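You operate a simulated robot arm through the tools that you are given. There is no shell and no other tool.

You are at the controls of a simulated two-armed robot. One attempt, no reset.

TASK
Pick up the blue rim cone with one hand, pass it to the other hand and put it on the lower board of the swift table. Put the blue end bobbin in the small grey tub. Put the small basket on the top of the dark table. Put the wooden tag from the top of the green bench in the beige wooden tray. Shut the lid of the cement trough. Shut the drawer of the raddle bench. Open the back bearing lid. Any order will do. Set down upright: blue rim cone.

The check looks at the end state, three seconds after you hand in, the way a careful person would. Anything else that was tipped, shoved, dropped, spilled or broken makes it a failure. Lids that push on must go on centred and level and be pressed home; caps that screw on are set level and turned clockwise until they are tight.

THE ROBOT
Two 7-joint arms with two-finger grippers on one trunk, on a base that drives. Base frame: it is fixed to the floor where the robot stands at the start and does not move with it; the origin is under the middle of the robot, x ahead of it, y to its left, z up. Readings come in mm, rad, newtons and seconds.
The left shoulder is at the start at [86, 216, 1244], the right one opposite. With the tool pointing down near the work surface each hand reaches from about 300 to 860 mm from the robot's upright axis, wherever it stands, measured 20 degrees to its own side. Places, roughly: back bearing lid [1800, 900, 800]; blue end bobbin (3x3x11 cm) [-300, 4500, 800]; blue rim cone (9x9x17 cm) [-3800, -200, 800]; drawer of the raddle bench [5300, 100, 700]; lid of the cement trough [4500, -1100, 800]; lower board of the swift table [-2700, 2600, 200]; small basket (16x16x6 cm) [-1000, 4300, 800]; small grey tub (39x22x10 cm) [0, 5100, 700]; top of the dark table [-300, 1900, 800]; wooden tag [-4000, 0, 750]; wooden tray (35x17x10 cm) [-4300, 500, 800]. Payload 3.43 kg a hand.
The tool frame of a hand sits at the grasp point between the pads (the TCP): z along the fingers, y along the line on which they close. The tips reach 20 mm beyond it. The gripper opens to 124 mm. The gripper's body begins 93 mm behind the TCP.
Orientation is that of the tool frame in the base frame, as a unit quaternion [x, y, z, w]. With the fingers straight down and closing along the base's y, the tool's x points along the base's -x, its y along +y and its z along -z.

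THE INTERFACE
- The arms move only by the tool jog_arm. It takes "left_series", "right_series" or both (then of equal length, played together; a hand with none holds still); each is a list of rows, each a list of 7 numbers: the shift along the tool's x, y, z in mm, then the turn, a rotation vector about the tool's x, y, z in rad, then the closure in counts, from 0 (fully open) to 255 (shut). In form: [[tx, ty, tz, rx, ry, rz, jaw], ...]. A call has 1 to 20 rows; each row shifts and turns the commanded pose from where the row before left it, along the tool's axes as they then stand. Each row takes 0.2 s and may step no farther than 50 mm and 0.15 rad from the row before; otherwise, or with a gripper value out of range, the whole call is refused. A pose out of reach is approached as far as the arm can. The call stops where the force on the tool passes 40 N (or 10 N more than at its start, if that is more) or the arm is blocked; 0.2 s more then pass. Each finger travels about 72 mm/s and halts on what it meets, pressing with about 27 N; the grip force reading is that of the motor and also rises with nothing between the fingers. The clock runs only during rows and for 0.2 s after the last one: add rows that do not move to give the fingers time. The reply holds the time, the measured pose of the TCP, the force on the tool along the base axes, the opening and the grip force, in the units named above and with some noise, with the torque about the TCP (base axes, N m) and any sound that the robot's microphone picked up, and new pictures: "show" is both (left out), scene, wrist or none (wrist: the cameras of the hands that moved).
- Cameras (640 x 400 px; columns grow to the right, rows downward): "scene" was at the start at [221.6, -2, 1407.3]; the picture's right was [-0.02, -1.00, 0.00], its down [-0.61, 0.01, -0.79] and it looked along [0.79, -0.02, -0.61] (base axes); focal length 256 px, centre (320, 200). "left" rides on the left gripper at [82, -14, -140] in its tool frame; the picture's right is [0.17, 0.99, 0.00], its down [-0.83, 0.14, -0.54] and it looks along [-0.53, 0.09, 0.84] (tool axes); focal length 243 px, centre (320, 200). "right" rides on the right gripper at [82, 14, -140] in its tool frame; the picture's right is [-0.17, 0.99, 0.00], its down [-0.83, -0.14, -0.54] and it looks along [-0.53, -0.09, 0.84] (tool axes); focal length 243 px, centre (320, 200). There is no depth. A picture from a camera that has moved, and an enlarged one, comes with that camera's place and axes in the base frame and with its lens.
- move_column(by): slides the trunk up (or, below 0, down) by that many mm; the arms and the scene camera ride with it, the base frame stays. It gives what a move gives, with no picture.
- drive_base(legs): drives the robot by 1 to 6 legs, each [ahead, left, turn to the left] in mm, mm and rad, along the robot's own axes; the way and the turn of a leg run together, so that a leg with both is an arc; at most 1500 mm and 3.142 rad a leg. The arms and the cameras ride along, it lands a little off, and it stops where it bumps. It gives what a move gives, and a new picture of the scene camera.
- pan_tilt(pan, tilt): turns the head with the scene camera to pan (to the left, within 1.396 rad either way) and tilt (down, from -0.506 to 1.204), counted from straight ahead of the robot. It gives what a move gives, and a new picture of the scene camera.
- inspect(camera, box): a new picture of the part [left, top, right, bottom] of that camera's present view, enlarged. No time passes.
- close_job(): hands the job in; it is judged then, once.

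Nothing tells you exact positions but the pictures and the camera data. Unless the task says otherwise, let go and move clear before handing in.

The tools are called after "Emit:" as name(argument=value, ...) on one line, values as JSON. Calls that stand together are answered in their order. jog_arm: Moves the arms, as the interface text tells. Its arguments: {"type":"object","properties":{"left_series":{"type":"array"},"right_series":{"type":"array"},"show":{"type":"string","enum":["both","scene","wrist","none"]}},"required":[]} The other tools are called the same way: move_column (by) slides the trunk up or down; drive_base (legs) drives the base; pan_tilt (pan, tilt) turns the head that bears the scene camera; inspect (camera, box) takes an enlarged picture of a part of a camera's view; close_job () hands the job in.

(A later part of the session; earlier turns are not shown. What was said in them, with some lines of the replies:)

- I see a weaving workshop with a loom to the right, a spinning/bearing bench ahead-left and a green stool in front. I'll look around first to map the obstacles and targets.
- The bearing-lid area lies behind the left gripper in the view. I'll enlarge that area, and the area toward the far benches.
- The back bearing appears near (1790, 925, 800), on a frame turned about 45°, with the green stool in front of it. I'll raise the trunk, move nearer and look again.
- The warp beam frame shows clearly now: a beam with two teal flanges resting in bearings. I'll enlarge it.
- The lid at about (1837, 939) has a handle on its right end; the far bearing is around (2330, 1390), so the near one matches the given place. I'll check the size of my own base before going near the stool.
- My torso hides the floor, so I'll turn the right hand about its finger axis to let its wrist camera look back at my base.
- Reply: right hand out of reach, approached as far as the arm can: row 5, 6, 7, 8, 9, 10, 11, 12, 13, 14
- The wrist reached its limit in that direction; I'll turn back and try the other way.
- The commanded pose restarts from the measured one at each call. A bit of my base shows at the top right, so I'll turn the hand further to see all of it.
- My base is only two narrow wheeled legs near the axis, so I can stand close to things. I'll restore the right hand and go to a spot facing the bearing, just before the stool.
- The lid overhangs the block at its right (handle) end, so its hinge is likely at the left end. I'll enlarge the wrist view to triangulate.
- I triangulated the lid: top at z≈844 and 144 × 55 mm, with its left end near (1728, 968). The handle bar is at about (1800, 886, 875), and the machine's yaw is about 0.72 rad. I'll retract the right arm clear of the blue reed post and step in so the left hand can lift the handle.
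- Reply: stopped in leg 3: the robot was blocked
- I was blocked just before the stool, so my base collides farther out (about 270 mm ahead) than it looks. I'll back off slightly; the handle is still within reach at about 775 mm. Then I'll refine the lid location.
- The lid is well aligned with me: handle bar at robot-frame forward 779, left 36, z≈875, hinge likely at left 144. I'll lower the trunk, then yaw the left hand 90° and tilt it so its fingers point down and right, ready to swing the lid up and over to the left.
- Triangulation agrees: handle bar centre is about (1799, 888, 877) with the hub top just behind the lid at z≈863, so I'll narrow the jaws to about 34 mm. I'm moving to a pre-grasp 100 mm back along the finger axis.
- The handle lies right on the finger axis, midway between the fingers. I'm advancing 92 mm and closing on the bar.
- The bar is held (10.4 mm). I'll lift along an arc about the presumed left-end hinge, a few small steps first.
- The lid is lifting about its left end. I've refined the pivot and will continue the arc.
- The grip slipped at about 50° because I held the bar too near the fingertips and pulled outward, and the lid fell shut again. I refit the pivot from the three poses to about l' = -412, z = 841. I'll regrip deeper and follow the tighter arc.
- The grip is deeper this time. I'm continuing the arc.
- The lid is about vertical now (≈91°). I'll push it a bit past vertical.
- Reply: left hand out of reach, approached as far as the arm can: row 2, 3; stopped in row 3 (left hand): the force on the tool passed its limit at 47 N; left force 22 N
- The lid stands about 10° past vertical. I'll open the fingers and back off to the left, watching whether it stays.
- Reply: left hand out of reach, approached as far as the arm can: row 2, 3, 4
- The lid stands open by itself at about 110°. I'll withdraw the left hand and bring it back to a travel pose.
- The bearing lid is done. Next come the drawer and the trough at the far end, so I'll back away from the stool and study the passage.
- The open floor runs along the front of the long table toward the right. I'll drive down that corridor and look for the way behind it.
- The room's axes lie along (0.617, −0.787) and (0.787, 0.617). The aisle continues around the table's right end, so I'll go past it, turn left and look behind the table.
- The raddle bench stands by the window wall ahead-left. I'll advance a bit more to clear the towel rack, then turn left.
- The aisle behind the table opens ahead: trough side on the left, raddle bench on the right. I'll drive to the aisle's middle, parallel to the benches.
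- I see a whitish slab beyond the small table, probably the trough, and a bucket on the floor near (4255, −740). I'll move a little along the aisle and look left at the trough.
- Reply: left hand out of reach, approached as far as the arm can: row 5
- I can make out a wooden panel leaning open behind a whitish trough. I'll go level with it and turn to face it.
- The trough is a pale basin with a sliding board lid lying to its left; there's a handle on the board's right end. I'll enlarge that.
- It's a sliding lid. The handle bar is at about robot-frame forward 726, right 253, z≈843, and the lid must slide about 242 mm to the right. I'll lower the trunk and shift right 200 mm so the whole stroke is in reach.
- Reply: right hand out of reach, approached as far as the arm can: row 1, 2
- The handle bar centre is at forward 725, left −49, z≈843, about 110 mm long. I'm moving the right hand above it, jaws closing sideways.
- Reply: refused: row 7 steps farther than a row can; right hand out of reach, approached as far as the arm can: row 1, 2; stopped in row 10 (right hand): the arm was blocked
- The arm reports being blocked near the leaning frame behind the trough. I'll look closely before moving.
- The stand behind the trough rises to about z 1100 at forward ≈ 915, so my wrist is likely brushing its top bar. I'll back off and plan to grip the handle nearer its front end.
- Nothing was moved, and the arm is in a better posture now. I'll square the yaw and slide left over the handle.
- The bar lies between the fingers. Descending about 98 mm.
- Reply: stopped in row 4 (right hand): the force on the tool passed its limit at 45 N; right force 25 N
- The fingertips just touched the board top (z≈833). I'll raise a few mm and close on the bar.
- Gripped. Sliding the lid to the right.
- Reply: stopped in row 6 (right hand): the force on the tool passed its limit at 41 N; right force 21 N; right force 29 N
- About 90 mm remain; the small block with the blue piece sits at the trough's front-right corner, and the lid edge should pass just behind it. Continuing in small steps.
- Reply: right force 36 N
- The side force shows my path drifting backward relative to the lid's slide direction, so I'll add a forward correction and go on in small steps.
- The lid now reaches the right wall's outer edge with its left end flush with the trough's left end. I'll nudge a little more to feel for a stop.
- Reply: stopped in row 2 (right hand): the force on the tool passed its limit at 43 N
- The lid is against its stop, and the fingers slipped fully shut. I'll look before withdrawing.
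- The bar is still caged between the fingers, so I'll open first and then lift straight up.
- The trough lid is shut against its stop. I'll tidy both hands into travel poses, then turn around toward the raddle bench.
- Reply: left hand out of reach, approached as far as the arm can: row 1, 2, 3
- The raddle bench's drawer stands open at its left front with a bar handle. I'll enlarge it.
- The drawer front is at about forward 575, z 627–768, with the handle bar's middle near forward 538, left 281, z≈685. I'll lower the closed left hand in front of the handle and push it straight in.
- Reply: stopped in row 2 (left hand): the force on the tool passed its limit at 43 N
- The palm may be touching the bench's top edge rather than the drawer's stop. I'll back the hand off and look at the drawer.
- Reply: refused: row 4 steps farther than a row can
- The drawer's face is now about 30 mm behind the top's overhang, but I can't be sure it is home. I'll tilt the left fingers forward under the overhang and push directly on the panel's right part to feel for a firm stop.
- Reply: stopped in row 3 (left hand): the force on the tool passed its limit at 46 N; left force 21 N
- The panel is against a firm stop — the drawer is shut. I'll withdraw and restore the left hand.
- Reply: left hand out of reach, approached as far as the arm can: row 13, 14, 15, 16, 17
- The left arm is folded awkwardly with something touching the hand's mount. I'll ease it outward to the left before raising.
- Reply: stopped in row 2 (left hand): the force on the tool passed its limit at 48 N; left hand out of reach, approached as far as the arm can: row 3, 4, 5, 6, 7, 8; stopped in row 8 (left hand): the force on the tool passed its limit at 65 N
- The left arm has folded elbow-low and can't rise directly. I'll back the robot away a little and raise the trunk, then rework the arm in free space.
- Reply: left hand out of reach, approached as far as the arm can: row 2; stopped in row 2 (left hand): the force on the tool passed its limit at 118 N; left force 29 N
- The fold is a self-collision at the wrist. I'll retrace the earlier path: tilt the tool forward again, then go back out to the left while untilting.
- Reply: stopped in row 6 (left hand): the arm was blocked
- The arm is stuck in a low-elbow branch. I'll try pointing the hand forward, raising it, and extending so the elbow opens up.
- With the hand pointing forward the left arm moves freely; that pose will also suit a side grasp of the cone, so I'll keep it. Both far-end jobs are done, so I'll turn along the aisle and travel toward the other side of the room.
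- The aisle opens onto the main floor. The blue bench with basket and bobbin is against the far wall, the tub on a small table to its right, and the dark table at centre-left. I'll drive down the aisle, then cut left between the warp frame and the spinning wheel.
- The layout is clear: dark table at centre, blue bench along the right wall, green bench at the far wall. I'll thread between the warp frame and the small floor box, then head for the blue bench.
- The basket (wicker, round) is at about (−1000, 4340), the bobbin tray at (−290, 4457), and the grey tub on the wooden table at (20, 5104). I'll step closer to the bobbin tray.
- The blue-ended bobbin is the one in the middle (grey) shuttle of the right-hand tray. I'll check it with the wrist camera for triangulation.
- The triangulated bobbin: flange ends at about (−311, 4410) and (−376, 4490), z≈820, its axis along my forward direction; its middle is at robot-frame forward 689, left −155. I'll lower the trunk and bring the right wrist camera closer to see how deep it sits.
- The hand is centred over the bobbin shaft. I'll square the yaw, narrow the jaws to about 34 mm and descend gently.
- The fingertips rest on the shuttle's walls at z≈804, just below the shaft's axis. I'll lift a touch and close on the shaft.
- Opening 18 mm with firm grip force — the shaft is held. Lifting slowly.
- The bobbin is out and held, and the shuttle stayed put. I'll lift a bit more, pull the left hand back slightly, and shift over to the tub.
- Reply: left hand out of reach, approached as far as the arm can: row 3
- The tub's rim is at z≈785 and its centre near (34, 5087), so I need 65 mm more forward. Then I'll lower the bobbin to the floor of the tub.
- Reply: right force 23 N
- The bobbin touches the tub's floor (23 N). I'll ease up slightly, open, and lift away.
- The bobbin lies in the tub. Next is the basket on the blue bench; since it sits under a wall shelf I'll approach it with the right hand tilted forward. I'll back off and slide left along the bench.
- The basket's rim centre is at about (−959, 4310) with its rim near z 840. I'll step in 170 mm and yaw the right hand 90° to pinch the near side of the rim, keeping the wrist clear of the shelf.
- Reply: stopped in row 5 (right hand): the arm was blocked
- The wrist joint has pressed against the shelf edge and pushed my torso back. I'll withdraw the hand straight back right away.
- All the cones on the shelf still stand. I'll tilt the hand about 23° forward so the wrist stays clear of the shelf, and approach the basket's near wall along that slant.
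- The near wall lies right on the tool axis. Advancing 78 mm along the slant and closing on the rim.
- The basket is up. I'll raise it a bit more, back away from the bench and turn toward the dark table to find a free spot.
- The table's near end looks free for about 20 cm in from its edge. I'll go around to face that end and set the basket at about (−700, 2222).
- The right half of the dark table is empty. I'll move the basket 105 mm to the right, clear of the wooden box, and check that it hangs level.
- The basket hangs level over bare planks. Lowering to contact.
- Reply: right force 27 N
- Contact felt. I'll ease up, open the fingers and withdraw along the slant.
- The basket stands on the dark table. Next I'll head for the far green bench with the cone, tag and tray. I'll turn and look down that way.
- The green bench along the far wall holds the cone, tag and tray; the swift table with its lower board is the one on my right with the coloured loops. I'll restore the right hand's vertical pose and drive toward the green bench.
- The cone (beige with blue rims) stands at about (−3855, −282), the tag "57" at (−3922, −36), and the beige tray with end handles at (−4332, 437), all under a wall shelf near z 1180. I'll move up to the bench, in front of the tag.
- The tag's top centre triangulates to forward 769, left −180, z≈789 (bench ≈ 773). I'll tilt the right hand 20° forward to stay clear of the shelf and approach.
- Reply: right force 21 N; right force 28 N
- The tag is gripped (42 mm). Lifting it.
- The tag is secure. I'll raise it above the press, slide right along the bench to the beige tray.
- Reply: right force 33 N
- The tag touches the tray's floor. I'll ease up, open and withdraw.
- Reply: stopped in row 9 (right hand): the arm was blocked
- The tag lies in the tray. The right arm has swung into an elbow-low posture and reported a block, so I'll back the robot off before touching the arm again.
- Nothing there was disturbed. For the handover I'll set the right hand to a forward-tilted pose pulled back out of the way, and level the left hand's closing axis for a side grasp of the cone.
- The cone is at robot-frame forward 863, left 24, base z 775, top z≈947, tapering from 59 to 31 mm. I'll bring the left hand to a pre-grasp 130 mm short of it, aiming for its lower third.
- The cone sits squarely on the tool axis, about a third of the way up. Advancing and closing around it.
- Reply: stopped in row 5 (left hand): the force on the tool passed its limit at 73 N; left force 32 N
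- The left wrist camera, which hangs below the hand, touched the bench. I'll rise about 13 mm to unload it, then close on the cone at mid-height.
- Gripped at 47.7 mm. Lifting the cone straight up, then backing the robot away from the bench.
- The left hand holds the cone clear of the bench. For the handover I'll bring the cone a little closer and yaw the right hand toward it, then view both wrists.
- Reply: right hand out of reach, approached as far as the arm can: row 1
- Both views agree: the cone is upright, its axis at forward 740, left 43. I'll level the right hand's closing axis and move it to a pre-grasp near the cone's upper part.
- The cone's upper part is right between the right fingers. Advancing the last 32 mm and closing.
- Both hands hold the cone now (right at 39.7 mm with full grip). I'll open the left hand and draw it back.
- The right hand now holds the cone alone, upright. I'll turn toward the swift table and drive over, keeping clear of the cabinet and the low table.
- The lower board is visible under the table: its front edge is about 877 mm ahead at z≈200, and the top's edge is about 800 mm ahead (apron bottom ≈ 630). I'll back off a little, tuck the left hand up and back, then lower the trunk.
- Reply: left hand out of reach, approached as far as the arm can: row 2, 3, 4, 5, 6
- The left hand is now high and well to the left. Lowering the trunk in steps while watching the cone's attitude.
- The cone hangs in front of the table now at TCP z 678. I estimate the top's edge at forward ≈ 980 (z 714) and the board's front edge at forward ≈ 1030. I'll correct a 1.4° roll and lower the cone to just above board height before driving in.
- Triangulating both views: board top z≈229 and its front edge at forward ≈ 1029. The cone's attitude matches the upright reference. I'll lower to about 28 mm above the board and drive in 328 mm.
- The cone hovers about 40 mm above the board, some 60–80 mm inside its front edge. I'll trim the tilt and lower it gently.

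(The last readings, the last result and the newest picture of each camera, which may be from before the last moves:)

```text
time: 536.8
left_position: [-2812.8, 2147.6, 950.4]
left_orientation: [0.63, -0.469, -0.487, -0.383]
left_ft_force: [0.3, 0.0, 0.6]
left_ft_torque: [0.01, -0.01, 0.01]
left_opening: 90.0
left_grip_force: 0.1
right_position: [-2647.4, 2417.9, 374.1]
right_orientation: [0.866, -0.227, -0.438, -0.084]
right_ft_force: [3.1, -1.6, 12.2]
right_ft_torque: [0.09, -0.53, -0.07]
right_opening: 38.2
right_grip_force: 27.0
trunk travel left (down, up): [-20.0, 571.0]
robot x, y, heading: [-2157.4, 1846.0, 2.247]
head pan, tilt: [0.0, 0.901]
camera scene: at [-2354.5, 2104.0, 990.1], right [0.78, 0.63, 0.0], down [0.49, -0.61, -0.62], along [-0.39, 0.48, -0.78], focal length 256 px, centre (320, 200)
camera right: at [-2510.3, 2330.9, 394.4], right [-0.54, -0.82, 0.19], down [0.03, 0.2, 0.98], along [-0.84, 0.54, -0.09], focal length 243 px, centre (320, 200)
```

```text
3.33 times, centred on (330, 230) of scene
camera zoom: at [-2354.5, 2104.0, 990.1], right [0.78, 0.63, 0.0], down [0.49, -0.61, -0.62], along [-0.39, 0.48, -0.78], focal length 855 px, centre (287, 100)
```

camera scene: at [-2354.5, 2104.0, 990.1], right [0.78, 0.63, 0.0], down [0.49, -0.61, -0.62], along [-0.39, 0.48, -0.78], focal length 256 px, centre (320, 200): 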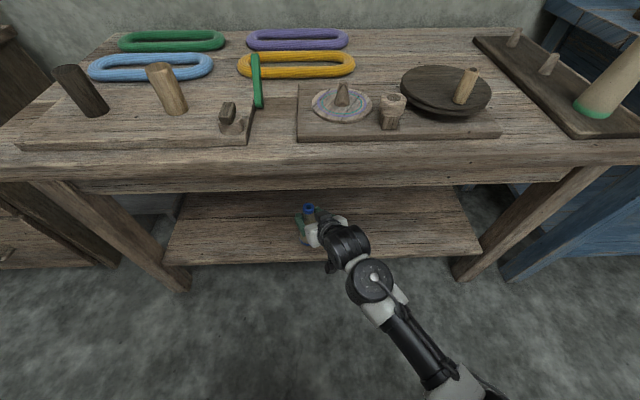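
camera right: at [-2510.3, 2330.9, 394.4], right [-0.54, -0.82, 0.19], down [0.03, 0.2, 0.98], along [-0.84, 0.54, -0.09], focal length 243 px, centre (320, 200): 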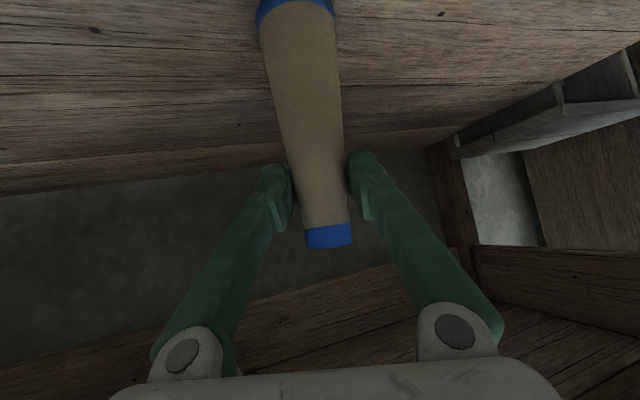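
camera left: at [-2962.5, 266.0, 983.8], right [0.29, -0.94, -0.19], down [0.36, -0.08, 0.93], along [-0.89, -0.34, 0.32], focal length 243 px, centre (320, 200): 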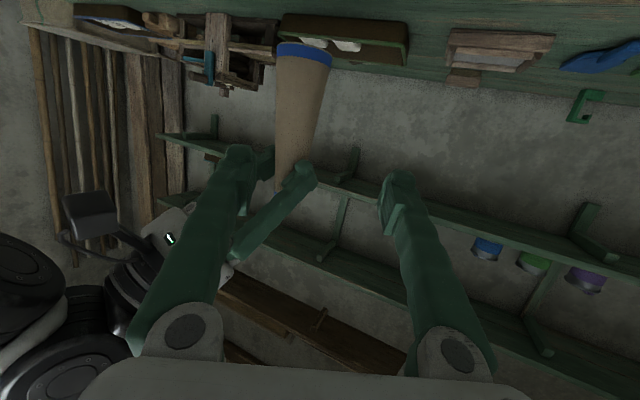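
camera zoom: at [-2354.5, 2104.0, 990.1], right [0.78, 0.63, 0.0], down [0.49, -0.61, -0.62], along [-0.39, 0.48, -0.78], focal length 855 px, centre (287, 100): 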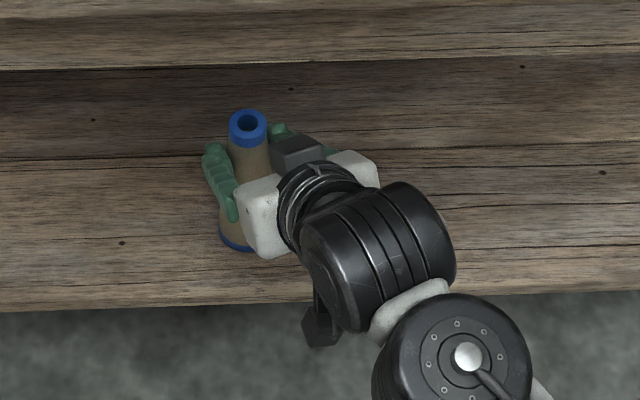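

The base touches the board (12 N) at about z 240 and the attitude matches the upright reference. I'll open the fingers slowly and slide the hand back off the cone.

Emit:
jog_arm(right_series=[[0.6, 0, 0.5, 0, 0, 0, 245], [0, 0, 0, 0, 0, 0, 225], [0, 0, 0, 0, 0, 0, 200], [0, 0, 0, 0, 0, 0, 160], [0, 0, 0, 0, 0, 0, 110], [0, 0, 0, 0, 0, 0, 80], [0, 0, 0, 0, 0, 0, 80]])

Emit:
inspect(camera="scene", box=[260, 170, 400, 290])

```text
time: 538.4
left_position: [-2814.0, 2147.7, 949.4]
left_orientation: [0.631, -0.468, -0.487, -0.382]
left_ft_force: [-1.0, 0.1, 0.0]
left_ft_torque: [-0.02, 0.0, 0.01]
left_opening: 90.1
left_grip_force: 0.0
right_position: [-2646.0, 2418.2, 370.7]
right_orientation: [0.867, -0.227, -0.435, -0.082]
right_ft_force: [-0.8, -0.1, 0.1]
right_ft_torque: [-0.01, -0.04, -0.01]
right_opening: 85.1
right_grip_force: 0.0
trunk travel left (down, up): [-20.0, 571.0]
robot x, y, heading: [-2153.1, 1851.5, 2.246]
head pan, tilt: [0.0, 0.901]
camera scene: at [-2355.3, 2104.7, 989.7], right [0.78, 0.63, 0.0], down [0.49, -0.61, -0.62], along [-0.39, 0.48, -0.78], focal length 256 px, centre (320, 200)
camera right: at [-2510.0, 2330.8, 391.8], right [-0.55, -0.82, 0.19], down [0.02, 0.21, 0.98], along [-0.84, 0.54, -0.1], focal length 243 px, centre (320, 200)
```

scene: 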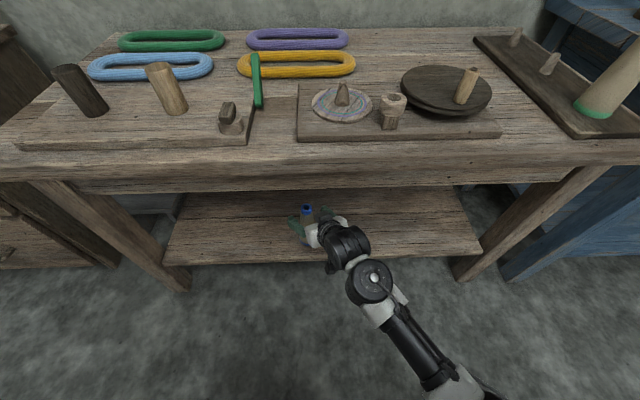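
right: 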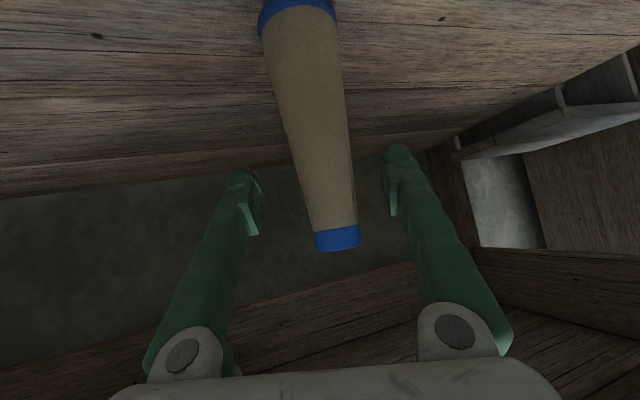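

```text
3.33 times, centred on (330, 230) of scene
camera zoom: at [-2355.3, 2104.7, 989.7], right [0.78, 0.63, 0.0], down [0.49, -0.61, -0.62], along [-0.39, 0.48, -0.78], focal length 855 px, centre (287, 100)
```

zoom: 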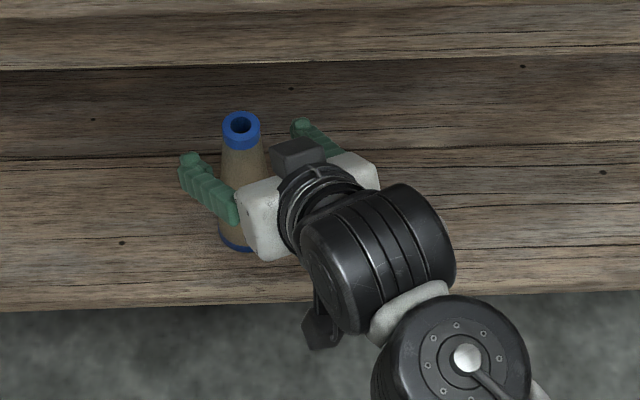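

The cone settled upright on the board. Sliding the open hand straight back along its axis.

Emit:
jog_arm(right_series=[[0, 0, -15, 0, 0, 0, 80], [0, 0, -25, 0, 0, 0, 80], [0, 0, -30, 0, 0, 0, 80], [0, 0, -35, 0, 0, 0, 80]])

Emit:
inspect(camera="scene", box=[260, 170, 400, 290])

```text
time: 539.4
left_position: [-2814.3, 2148.0, 950.7]
left_orientation: [0.629, -0.469, -0.487, -0.384]
left_ft_force: [-1.4, -0.8, 0.0]
left_ft_torque: [0.0, 0.02, 0.0]
left_opening: 89.8
left_grip_force: 0.0
right_position: [-2570.0, 2382.6, 434.8]
right_orientation: [0.867, -0.227, -0.436, -0.082]
right_ft_force: [-1.0, 0.9, -0.2]
right_ft_torque: [0.01, 0.01, -0.01]
right_opening: 85.3
right_grip_force: 0.0
trunk travel left (down, up): [-20.0, 571.0]
robot x, y, heading: [-2151.4, 1851.6, 2.246]
head pan, tilt: [0.0, 0.901]
camera scene: at [-2355.1, 2104.6, 989.8], right [0.78, 0.63, 0.0], down [0.49, -0.61, -0.62], along [-0.39, 0.48, -0.78], focal length 256 px, centre (320, 200)
camera right: at [-2433.3, 2296.7, 456.0], right [-0.55, -0.82, 0.19], down [0.02, 0.21, 0.98], along [-0.84, 0.54, -0.09], focal length 243 px, centre (320, 200)
```

scene: 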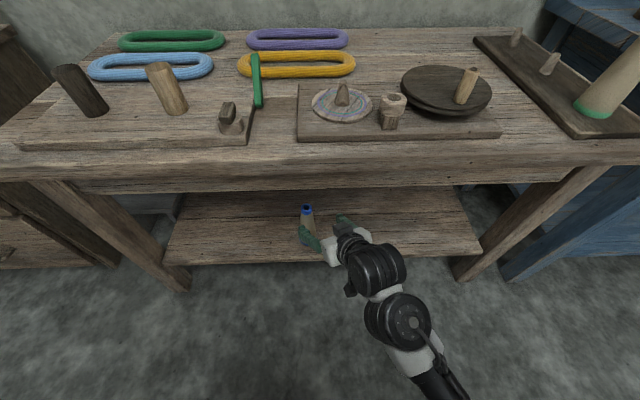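
right: 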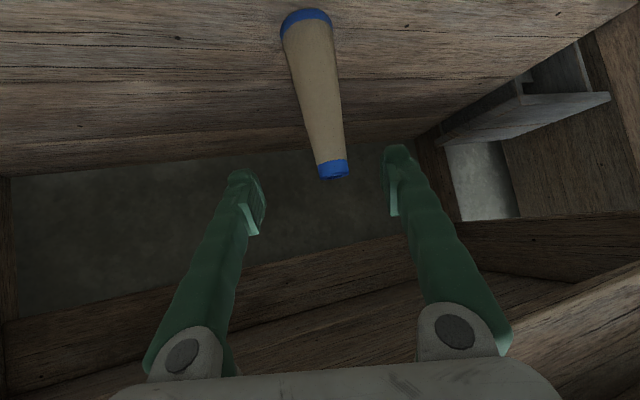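

```text
3.33 times, centred on (330, 230) of scene
camera zoom: at [-2355.1, 2104.6, 989.8], right [0.78, 0.63, 0.0], down [0.49, -0.61, -0.62], along [-0.39, 0.48, -0.78], focal length 855 px, centre (287, 100)
```

zoom: 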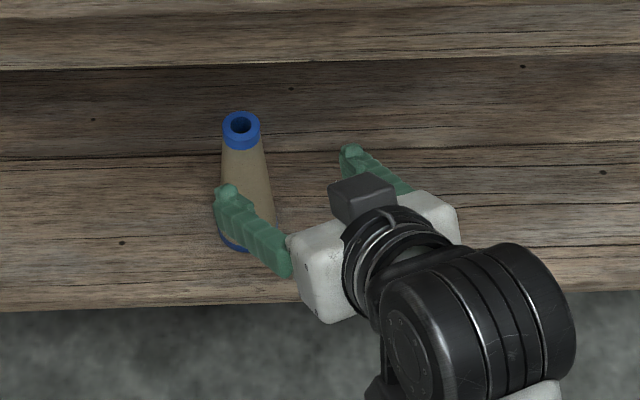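

The cone stands free. I'll drive straight back and raise the trunk, then check it.

Emit:
drive_base(legs=[[-450, 0, 0]])

Emit:
pan_tilt(pan=0.0, tilt=0.45)

Emit:
inspect(camera="scene", box=[220, 180, 400, 300])

```text
time: 541.9
left_position: [-2611.5, 1911.1, 947.1]
left_orientation: [0.629, -0.473, -0.482, -0.385]
left_ft_force: [0.3, -0.1, 0.8]
left_ft_torque: [0.02, 0.0, -0.02]
left_opening: 89.9
left_grip_force: 0.1
right_position: [-2365.1, 2140.7, 430.8]
right_orientation: [0.867, -0.233, -0.432, -0.082]
right_ft_force: [0.1, -0.1, -0.3]
right_ft_torque: [-0.03, 0.02, 0.01]
right_opening: 85.3
right_grip_force: 0.0
trunk travel left (down, up): [-20.0, 571.0]
robot x, y, heading: [-1952.4, 1599.7, 2.238]
head pan, tilt: [0.0, 0.901]
stopped in leg 1: the robot was blocked; the commanded pose is now the measured one
camera scene: at [-2153.8, 1862.9, 988.1], right [0.79, 0.62, 0.0], down [0.48, -0.62, -0.62], along [-0.38, 0.49, -0.79], focal length 256 px, centre (320, 200)
```

scene: 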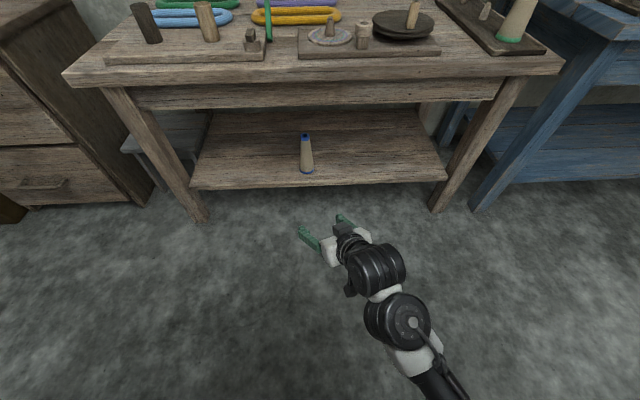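

```text
time: 542.8
left_position: [-2612.8, 1911.4, 946.4]
left_orientation: [0.629, -0.474, -0.482, -0.385]
left_ft_force: [0.4, -0.4, -0.3]
left_ft_torque: [0.0, -0.02, 0.0]
left_opening: 89.7
left_grip_force: 0.1
right_position: [-2363.3, 2141.1, 428.8]
right_orientation: [0.867, -0.234, -0.433, -0.082]
right_ft_force: [0.7, 0.3, -0.4]
right_ft_torque: [-0.01, 0.03, -0.05]
right_opening: 85.2
right_grip_force: 0.1
trunk travel left (down, up): [-20.0, 571.0]
robot x, y, heading: [-1951.2, 1598.7, 2.232]
head pan, tilt: [0.0, 0.45]
camera scene: at [-2164.6, 1876.6, 1025.4], right [0.79, 0.62, 0.0], down [0.27, -0.35, -0.9], along [-0.55, 0.71, -0.44], focal length 256 px, centre (320, 200)
```

scene: 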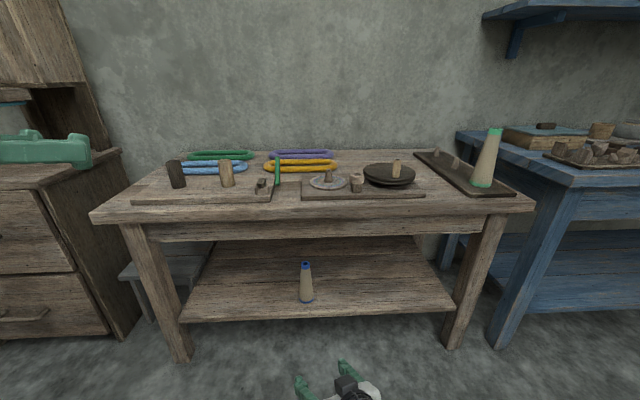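

```text
3.33 times, centred on (310, 240) of scene
camera zoom: at [-2164.6, 1876.6, 1025.4], right [0.79, 0.62, 0.0], down [0.27, -0.35, -0.9], along [-0.55, 0.71, -0.44], focal length 855 px, centre (353, 67)
```

zoom: 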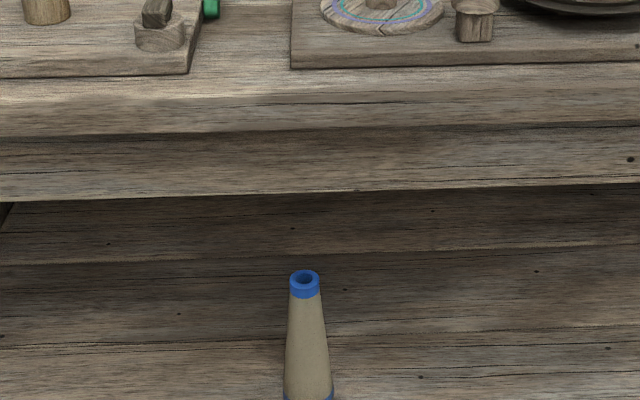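

The cone stands upright on the board. But backing up I bumped something behind — probably the low table, with my hips sticking out while squatting. I'll ease forward, raise the trunk, and look back.

Emit:
drive_base(legs=[[90, 0, 0]])

Emit:
move_column(by=380)

Emit:
pan_tilt(pan=1.39, tilt=0.7)

Emit:
pan_tilt(pan=-1.39, tilt=0.7)

```text
time: 544.0
left_position: [-2665.4, 1976.0, 948.9]
left_orientation: [0.627, -0.472, -0.484, -0.386]
left_ft_force: [0.4, 0.3, -0.8]
left_ft_torque: [0.05, -0.01, 0.01]
left_opening: 89.8
left_grip_force: 0.0
right_position: [-2418.3, 2208.2, 433.9]
right_orientation: [0.866, -0.233, -0.434, -0.084]
right_ft_force: [-0.7, 0.3, -0.2]
right_ft_torque: [0.01, -0.01, -0.02]
right_opening: 85.1
right_grip_force: 0.2
trunk travel left (down, up): [-20.0, 571.0]
robot x, y, heading: [-2010.3, 1672.8, 2.239]
head pan, tilt: [0.0, 0.45]
camera scene: at [-2217.5, 1940.3, 1027.9], right [0.79, 0.62, 0.0], down [0.27, -0.34, -0.9], along [-0.55, 0.71, -0.44], focal length 256 px, centre (320, 200)
```

scene: 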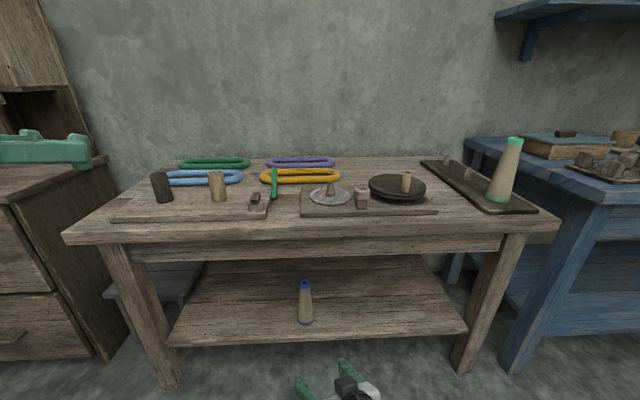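

```text
time: 547.7
left_position: [-2665.8, 1975.8, 1328.7]
left_orientation: [0.628, -0.472, -0.485, -0.385]
left_ft_force: [-0.8, 0.3, 0.1]
left_ft_torque: [0.0, 0.01, -0.02]
left_opening: 89.9
left_grip_force: 0.0
right_position: [-2419.0, 2207.2, 813.0]
right_orientation: [0.866, -0.233, -0.434, -0.085]
right_ft_force: [-0.2, -0.3, 0.2]
right_ft_torque: [0.0, 0.01, 0.02]
right_opening: 85.2
right_grip_force: 0.0
trunk travel left (down, up): [-400.0, 191.0]
robot x, y, heading: [-2008.3, 1669.7, 2.235]
head pan, tilt: [0.0, 0.45]
```

```text
time: 549.2
left_position: [-2664.4, 1975.9, 1329.6]
left_orientation: [0.627, -0.472, -0.485, -0.386]
left_ft_force: [-0.2, 0.0, -0.4]
left_ft_torque: [-0.02, 0.03, 0.0]
left_opening: 90.1
left_grip_force: 0.1
right_position: [-2419.2, 2207.3, 814.2]
right_orientation: [0.866, -0.232, -0.434, -0.085]
right_ft_force: [-0.4, 0.2, -0.2]
right_ft_torque: [-0.01, 0.03, 0.03]
right_opening: 85.1
right_grip_force: 0.2
trunk travel left (down, up): [-400.0, 191.0]
robot x, y, heading: [-2009.6, 1674.1, 2.238]
head pan, tilt: [1.389, 0.7]
camera scene: at [-2162.7, 1734.8, 1403.9], right [-0.46, 0.89, 0.0], down [0.57, 0.3, -0.77], along [-0.68, -0.35, -0.64], focal length 256 px, centre (320, 200)
```

scene: 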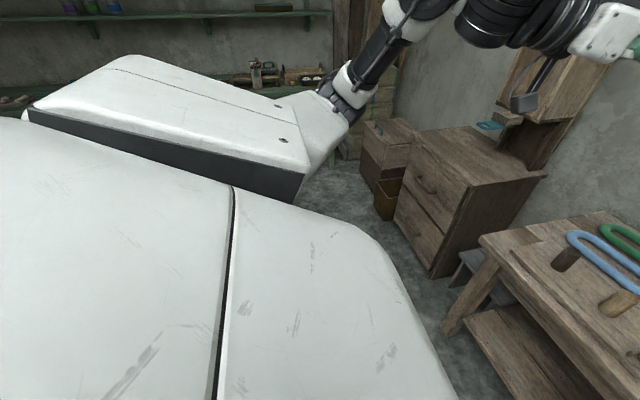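

```text
time: 551.6
left_position: [-2664.9, 1976.1, 1330.4]
left_orientation: [0.627, -0.472, -0.485, -0.386]
left_ft_force: [0.6, -0.9, -0.4]
left_ft_torque: [0.03, -0.03, 0.01]
left_opening: 90.1
left_grip_force: 0.0
right_position: [-2418.4, 2207.9, 812.4]
right_orientation: [0.866, -0.233, -0.435, -0.085]
right_ft_force: [-0.4, -0.8, -0.1]
right_ft_torque: [0.01, 0.02, 0.0]
right_opening: 85.2
right_grip_force: 0.0
trunk travel left (down, up): [-400.0, 191.0]
robot x, y, heading: [-2007.6, 1672.0, 2.238]
head pan, tilt: [-1.389, 0.7]
camera scene: at [-2031.1, 1837.8, 1403.9], right [0.75, -0.66, 0.0], down [-0.43, -0.48, -0.76], along [0.51, 0.57, -0.64], focal length 256 px, centre (320, 200)
```

scene: 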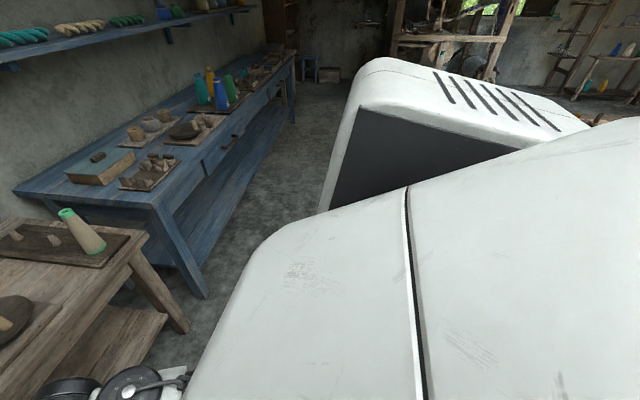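

I can't see the low table from here. I'll move to the right, away from it, and turn to inspect it.

Emit:
move_column(by=150)

Emit:
drive_base(legs=[[0, -750, 0], [0, 0, 1.57]])

Emit:
pan_tilt(pan=0.3, tilt=0.45)

```text
time: 553.4
left_position: [-2666.0, 1976.2, 1479.0]
left_orientation: [0.628, -0.472, -0.484, -0.385]
left_ft_force: [-0.8, -0.7, 0.2]
left_ft_torque: [0.04, -0.01, -0.01]
left_opening: 89.8
left_grip_force: 0.0
right_position: [-2417.7, 2208.4, 961.8]
right_orientation: [0.867, -0.233, -0.433, -0.084]
right_ft_force: [-0.3, -0.3, 0.3]
right_ft_torque: [0.01, 0.03, 0.01]
right_opening: 85.0
right_grip_force: 0.2
trunk travel left (down, up): [-550.0, 41.0]
robot x, y, heading: [-2009.4, 1670.1, 2.234]
head pan, tilt: [-1.389, 0.7]
```

```text
time: 569.2
left_position: [-1708.0, 1478.5, 1480.0]
left_orientation: [0.777, 0.114, -0.615, 0.074]
left_ft_force: [-0.2, -0.3, 0.1]
left_ft_torque: [-0.03, 0.02, 0.0]
left_opening: 89.8
left_grip_force: 0.2
right_position: [-1942.7, 1722.3, 963.5]
right_orientation: [0.774, 0.452, -0.366, 0.25]
right_ft_force: [-0.4, -0.4, -1.1]
right_ft_torque: [0.02, 0.02, -0.02]
right_opening: 85.0
right_grip_force: 0.0
trunk travel left (down, up): [-550.0, 41.0]
robot x, y, heading: [-1405.2, 2138.8, -2.467]
head pan, tilt: [-1.389, 0.7]
camera scene: at [-1513.4, 2159.2, 1574.0], right [0.66, 0.76, 0.0], down [0.49, -0.42, -0.76], along [-0.58, 0.5, -0.64], focal length 256 px, centre (320, 200)
```

scene: 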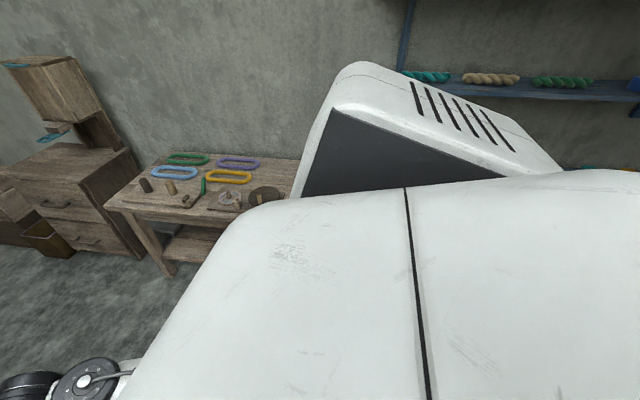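

```text
time: 571.0
left_position: [-1706.2, 1477.0, 1479.5]
left_orientation: [0.777, 0.113, -0.615, 0.072]
left_ft_force: [-0.2, 0.1, -0.5]
left_ft_torque: [-0.02, 0.0, 0.02]
left_opening: 90.0
left_grip_force: 0.0
right_position: [-1941.0, 1722.3, 962.8]
right_orientation: [0.774, 0.452, -0.366, 0.25]
right_ft_force: [-0.9, -0.5, 0.5]
right_ft_torque: [0.03, -0.02, -0.02]
right_opening: 85.2
right_grip_force: 0.1
trunk travel left (down, up): [-550.0, 41.0]
robot x, y, heading: [-1406.3, 2139.7, -2.467]
head pan, tilt: [0.3, 0.45]
camera scene: at [-1500.9, 2027.5, 1596.1], right [-0.83, 0.56, 0.0], down [0.24, 0.36, -0.9], along [-0.51, -0.74, -0.44], focal length 256 px, centre (320, 200)
```

scene: 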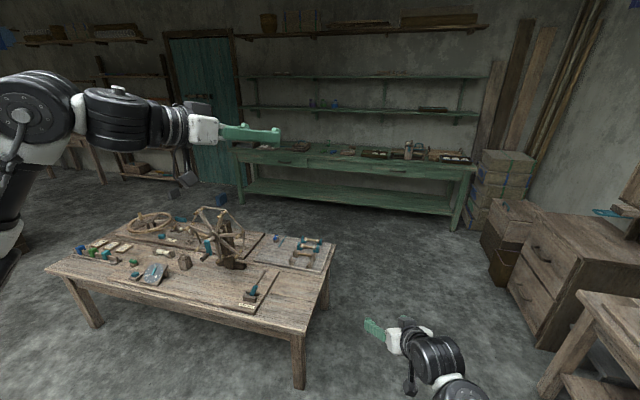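

The low table and everything on it look undisturbed; its corner leg is where it was before. I'll double-check the green bench and the other touched spots by zooming.

Emit:
inspect(camera="scene", box=[230, 60, 540, 250])

Emit:
inspect(camera="scene", box=[40, 190, 350, 390])

Emit:
pan_tilt(pan=-1.1, tilt=0.5)

```text
2.06 times, centred on (385, 155) of scene
camera zoom: at [-1500.9, 2027.5, 1596.1], right [-0.83, 0.56, 0.0], down [0.24, 0.36, -0.9], along [-0.51, -0.74, -0.44], focal length 530 px, centre (186, 293)
```

zoom: 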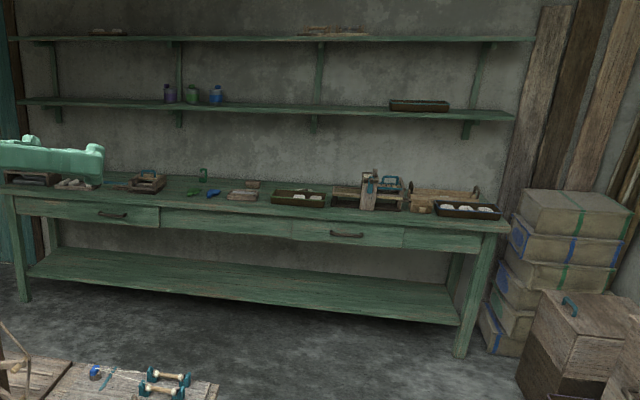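

```text
2.00 times, centred on (195, 290) of scene
camera zoom: at [-1500.9, 2027.5, 1596.1], right [-0.83, 0.56, 0.0], down [0.24, 0.36, -0.9], along [-0.51, -0.74, -0.44], focal length 513 px, centre (570, 20)
```

zoom: 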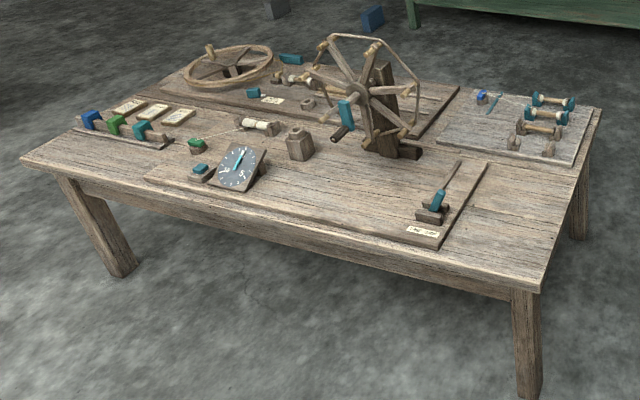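

```text
time: 572.5
left_position: [-1707.5, 1477.1, 1480.1]
left_orientation: [0.776, 0.114, -0.616, 0.073]
left_ft_force: [0.8, 0.7, -0.7]
left_ft_torque: [-0.04, -0.01, 0.01]
left_opening: 89.9
left_grip_force: 0.1
right_position: [-1941.2, 1721.9, 963.6]
right_orientation: [0.774, 0.452, -0.366, 0.249]
right_ft_force: [0.0, 0.0, 0.7]
right_ft_torque: [0.01, -0.02, 0.02]
right_opening: 85.0
right_grip_force: 0.0
trunk travel left (down, up): [-550.0, 41.0]
robot x, y, heading: [-1409.9, 2137.6, -2.466]
head pan, tilt: [-1.1, 0.499]
camera scene: at [-1532.1, 2140.9, 1591.7], right [0.41, 0.91, 0.0], down [0.44, -0.2, -0.88], along [-0.8, 0.36, -0.48], focal length 256 px, centre (320, 200)
```

scene: 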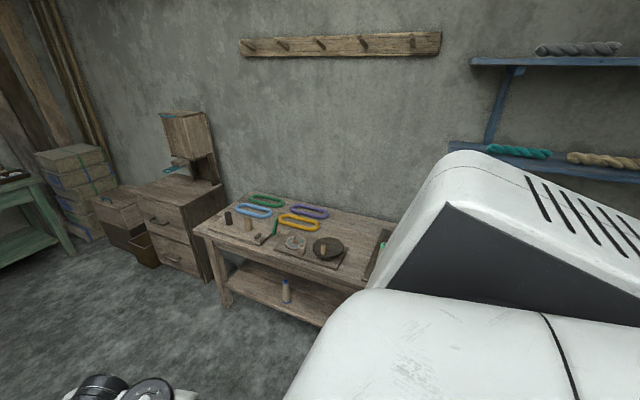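

All seven items are in place:

- **Bearing lid:** stands open.
- **Trough lid:** slid to its stop.
- **Raddle drawer:** pushed to its stop.
- **Blue end bobbin:** in the grey tub.
- **Basket:** on the dark table.
- **Wooden tag:** in the beige tray.
- **Blue rim cone:** picked with the left hand, passed to the right, and standing upright on the swift table's lower board.

Both hands are empty and clear. I bumped a few things along the way: the green stool, the shelf edge over the blue bench, and the low table. I saw no change at any of them. I'm handing in now.

Emit:
close_job()

```text
The job is handed in.
```

I've handed the job in with all seven tasks done. I checked them with the cameras as I went and haven't seen the result of the check.

- **Blue rim cone:** picked up with the left hand, passed to the right, and standing upright on the lower board of the swift table.
- **Blue end bobbin:** lying in the small grey tub.
- **Small basket:** on the free half of the dark table's top.
- **Wooden tag:** in the beige wooden tray on the green bench.
- **Cement trough lid:** slid shut until it reached its stop.
- **Raddle bench drawer:** pushed in until it reached its stop.
- **Back bearing lid:** standing open on its own, a little past vertical. I last looked at it early on and did not go back to it.

I also touched four other things:

- **Green stool:** the base stopped against it early on. It stayed put as far as I could measure, to within a couple of centimetres.
- **Shelf above the blue bench:** the right arm pressed its edge hard enough to push my torso back. The yarn cones on it stayed standing.
- **Low table with the wheel:** I backed into it after setting the cone down. Its corner measured within about 15 mm of where it was, and nothing on it had fallen.
- **Green bench:** the left wrist camera pressed on the top (73 N) while I was reaching for the cone. I saw nothing out of place there afterwards.
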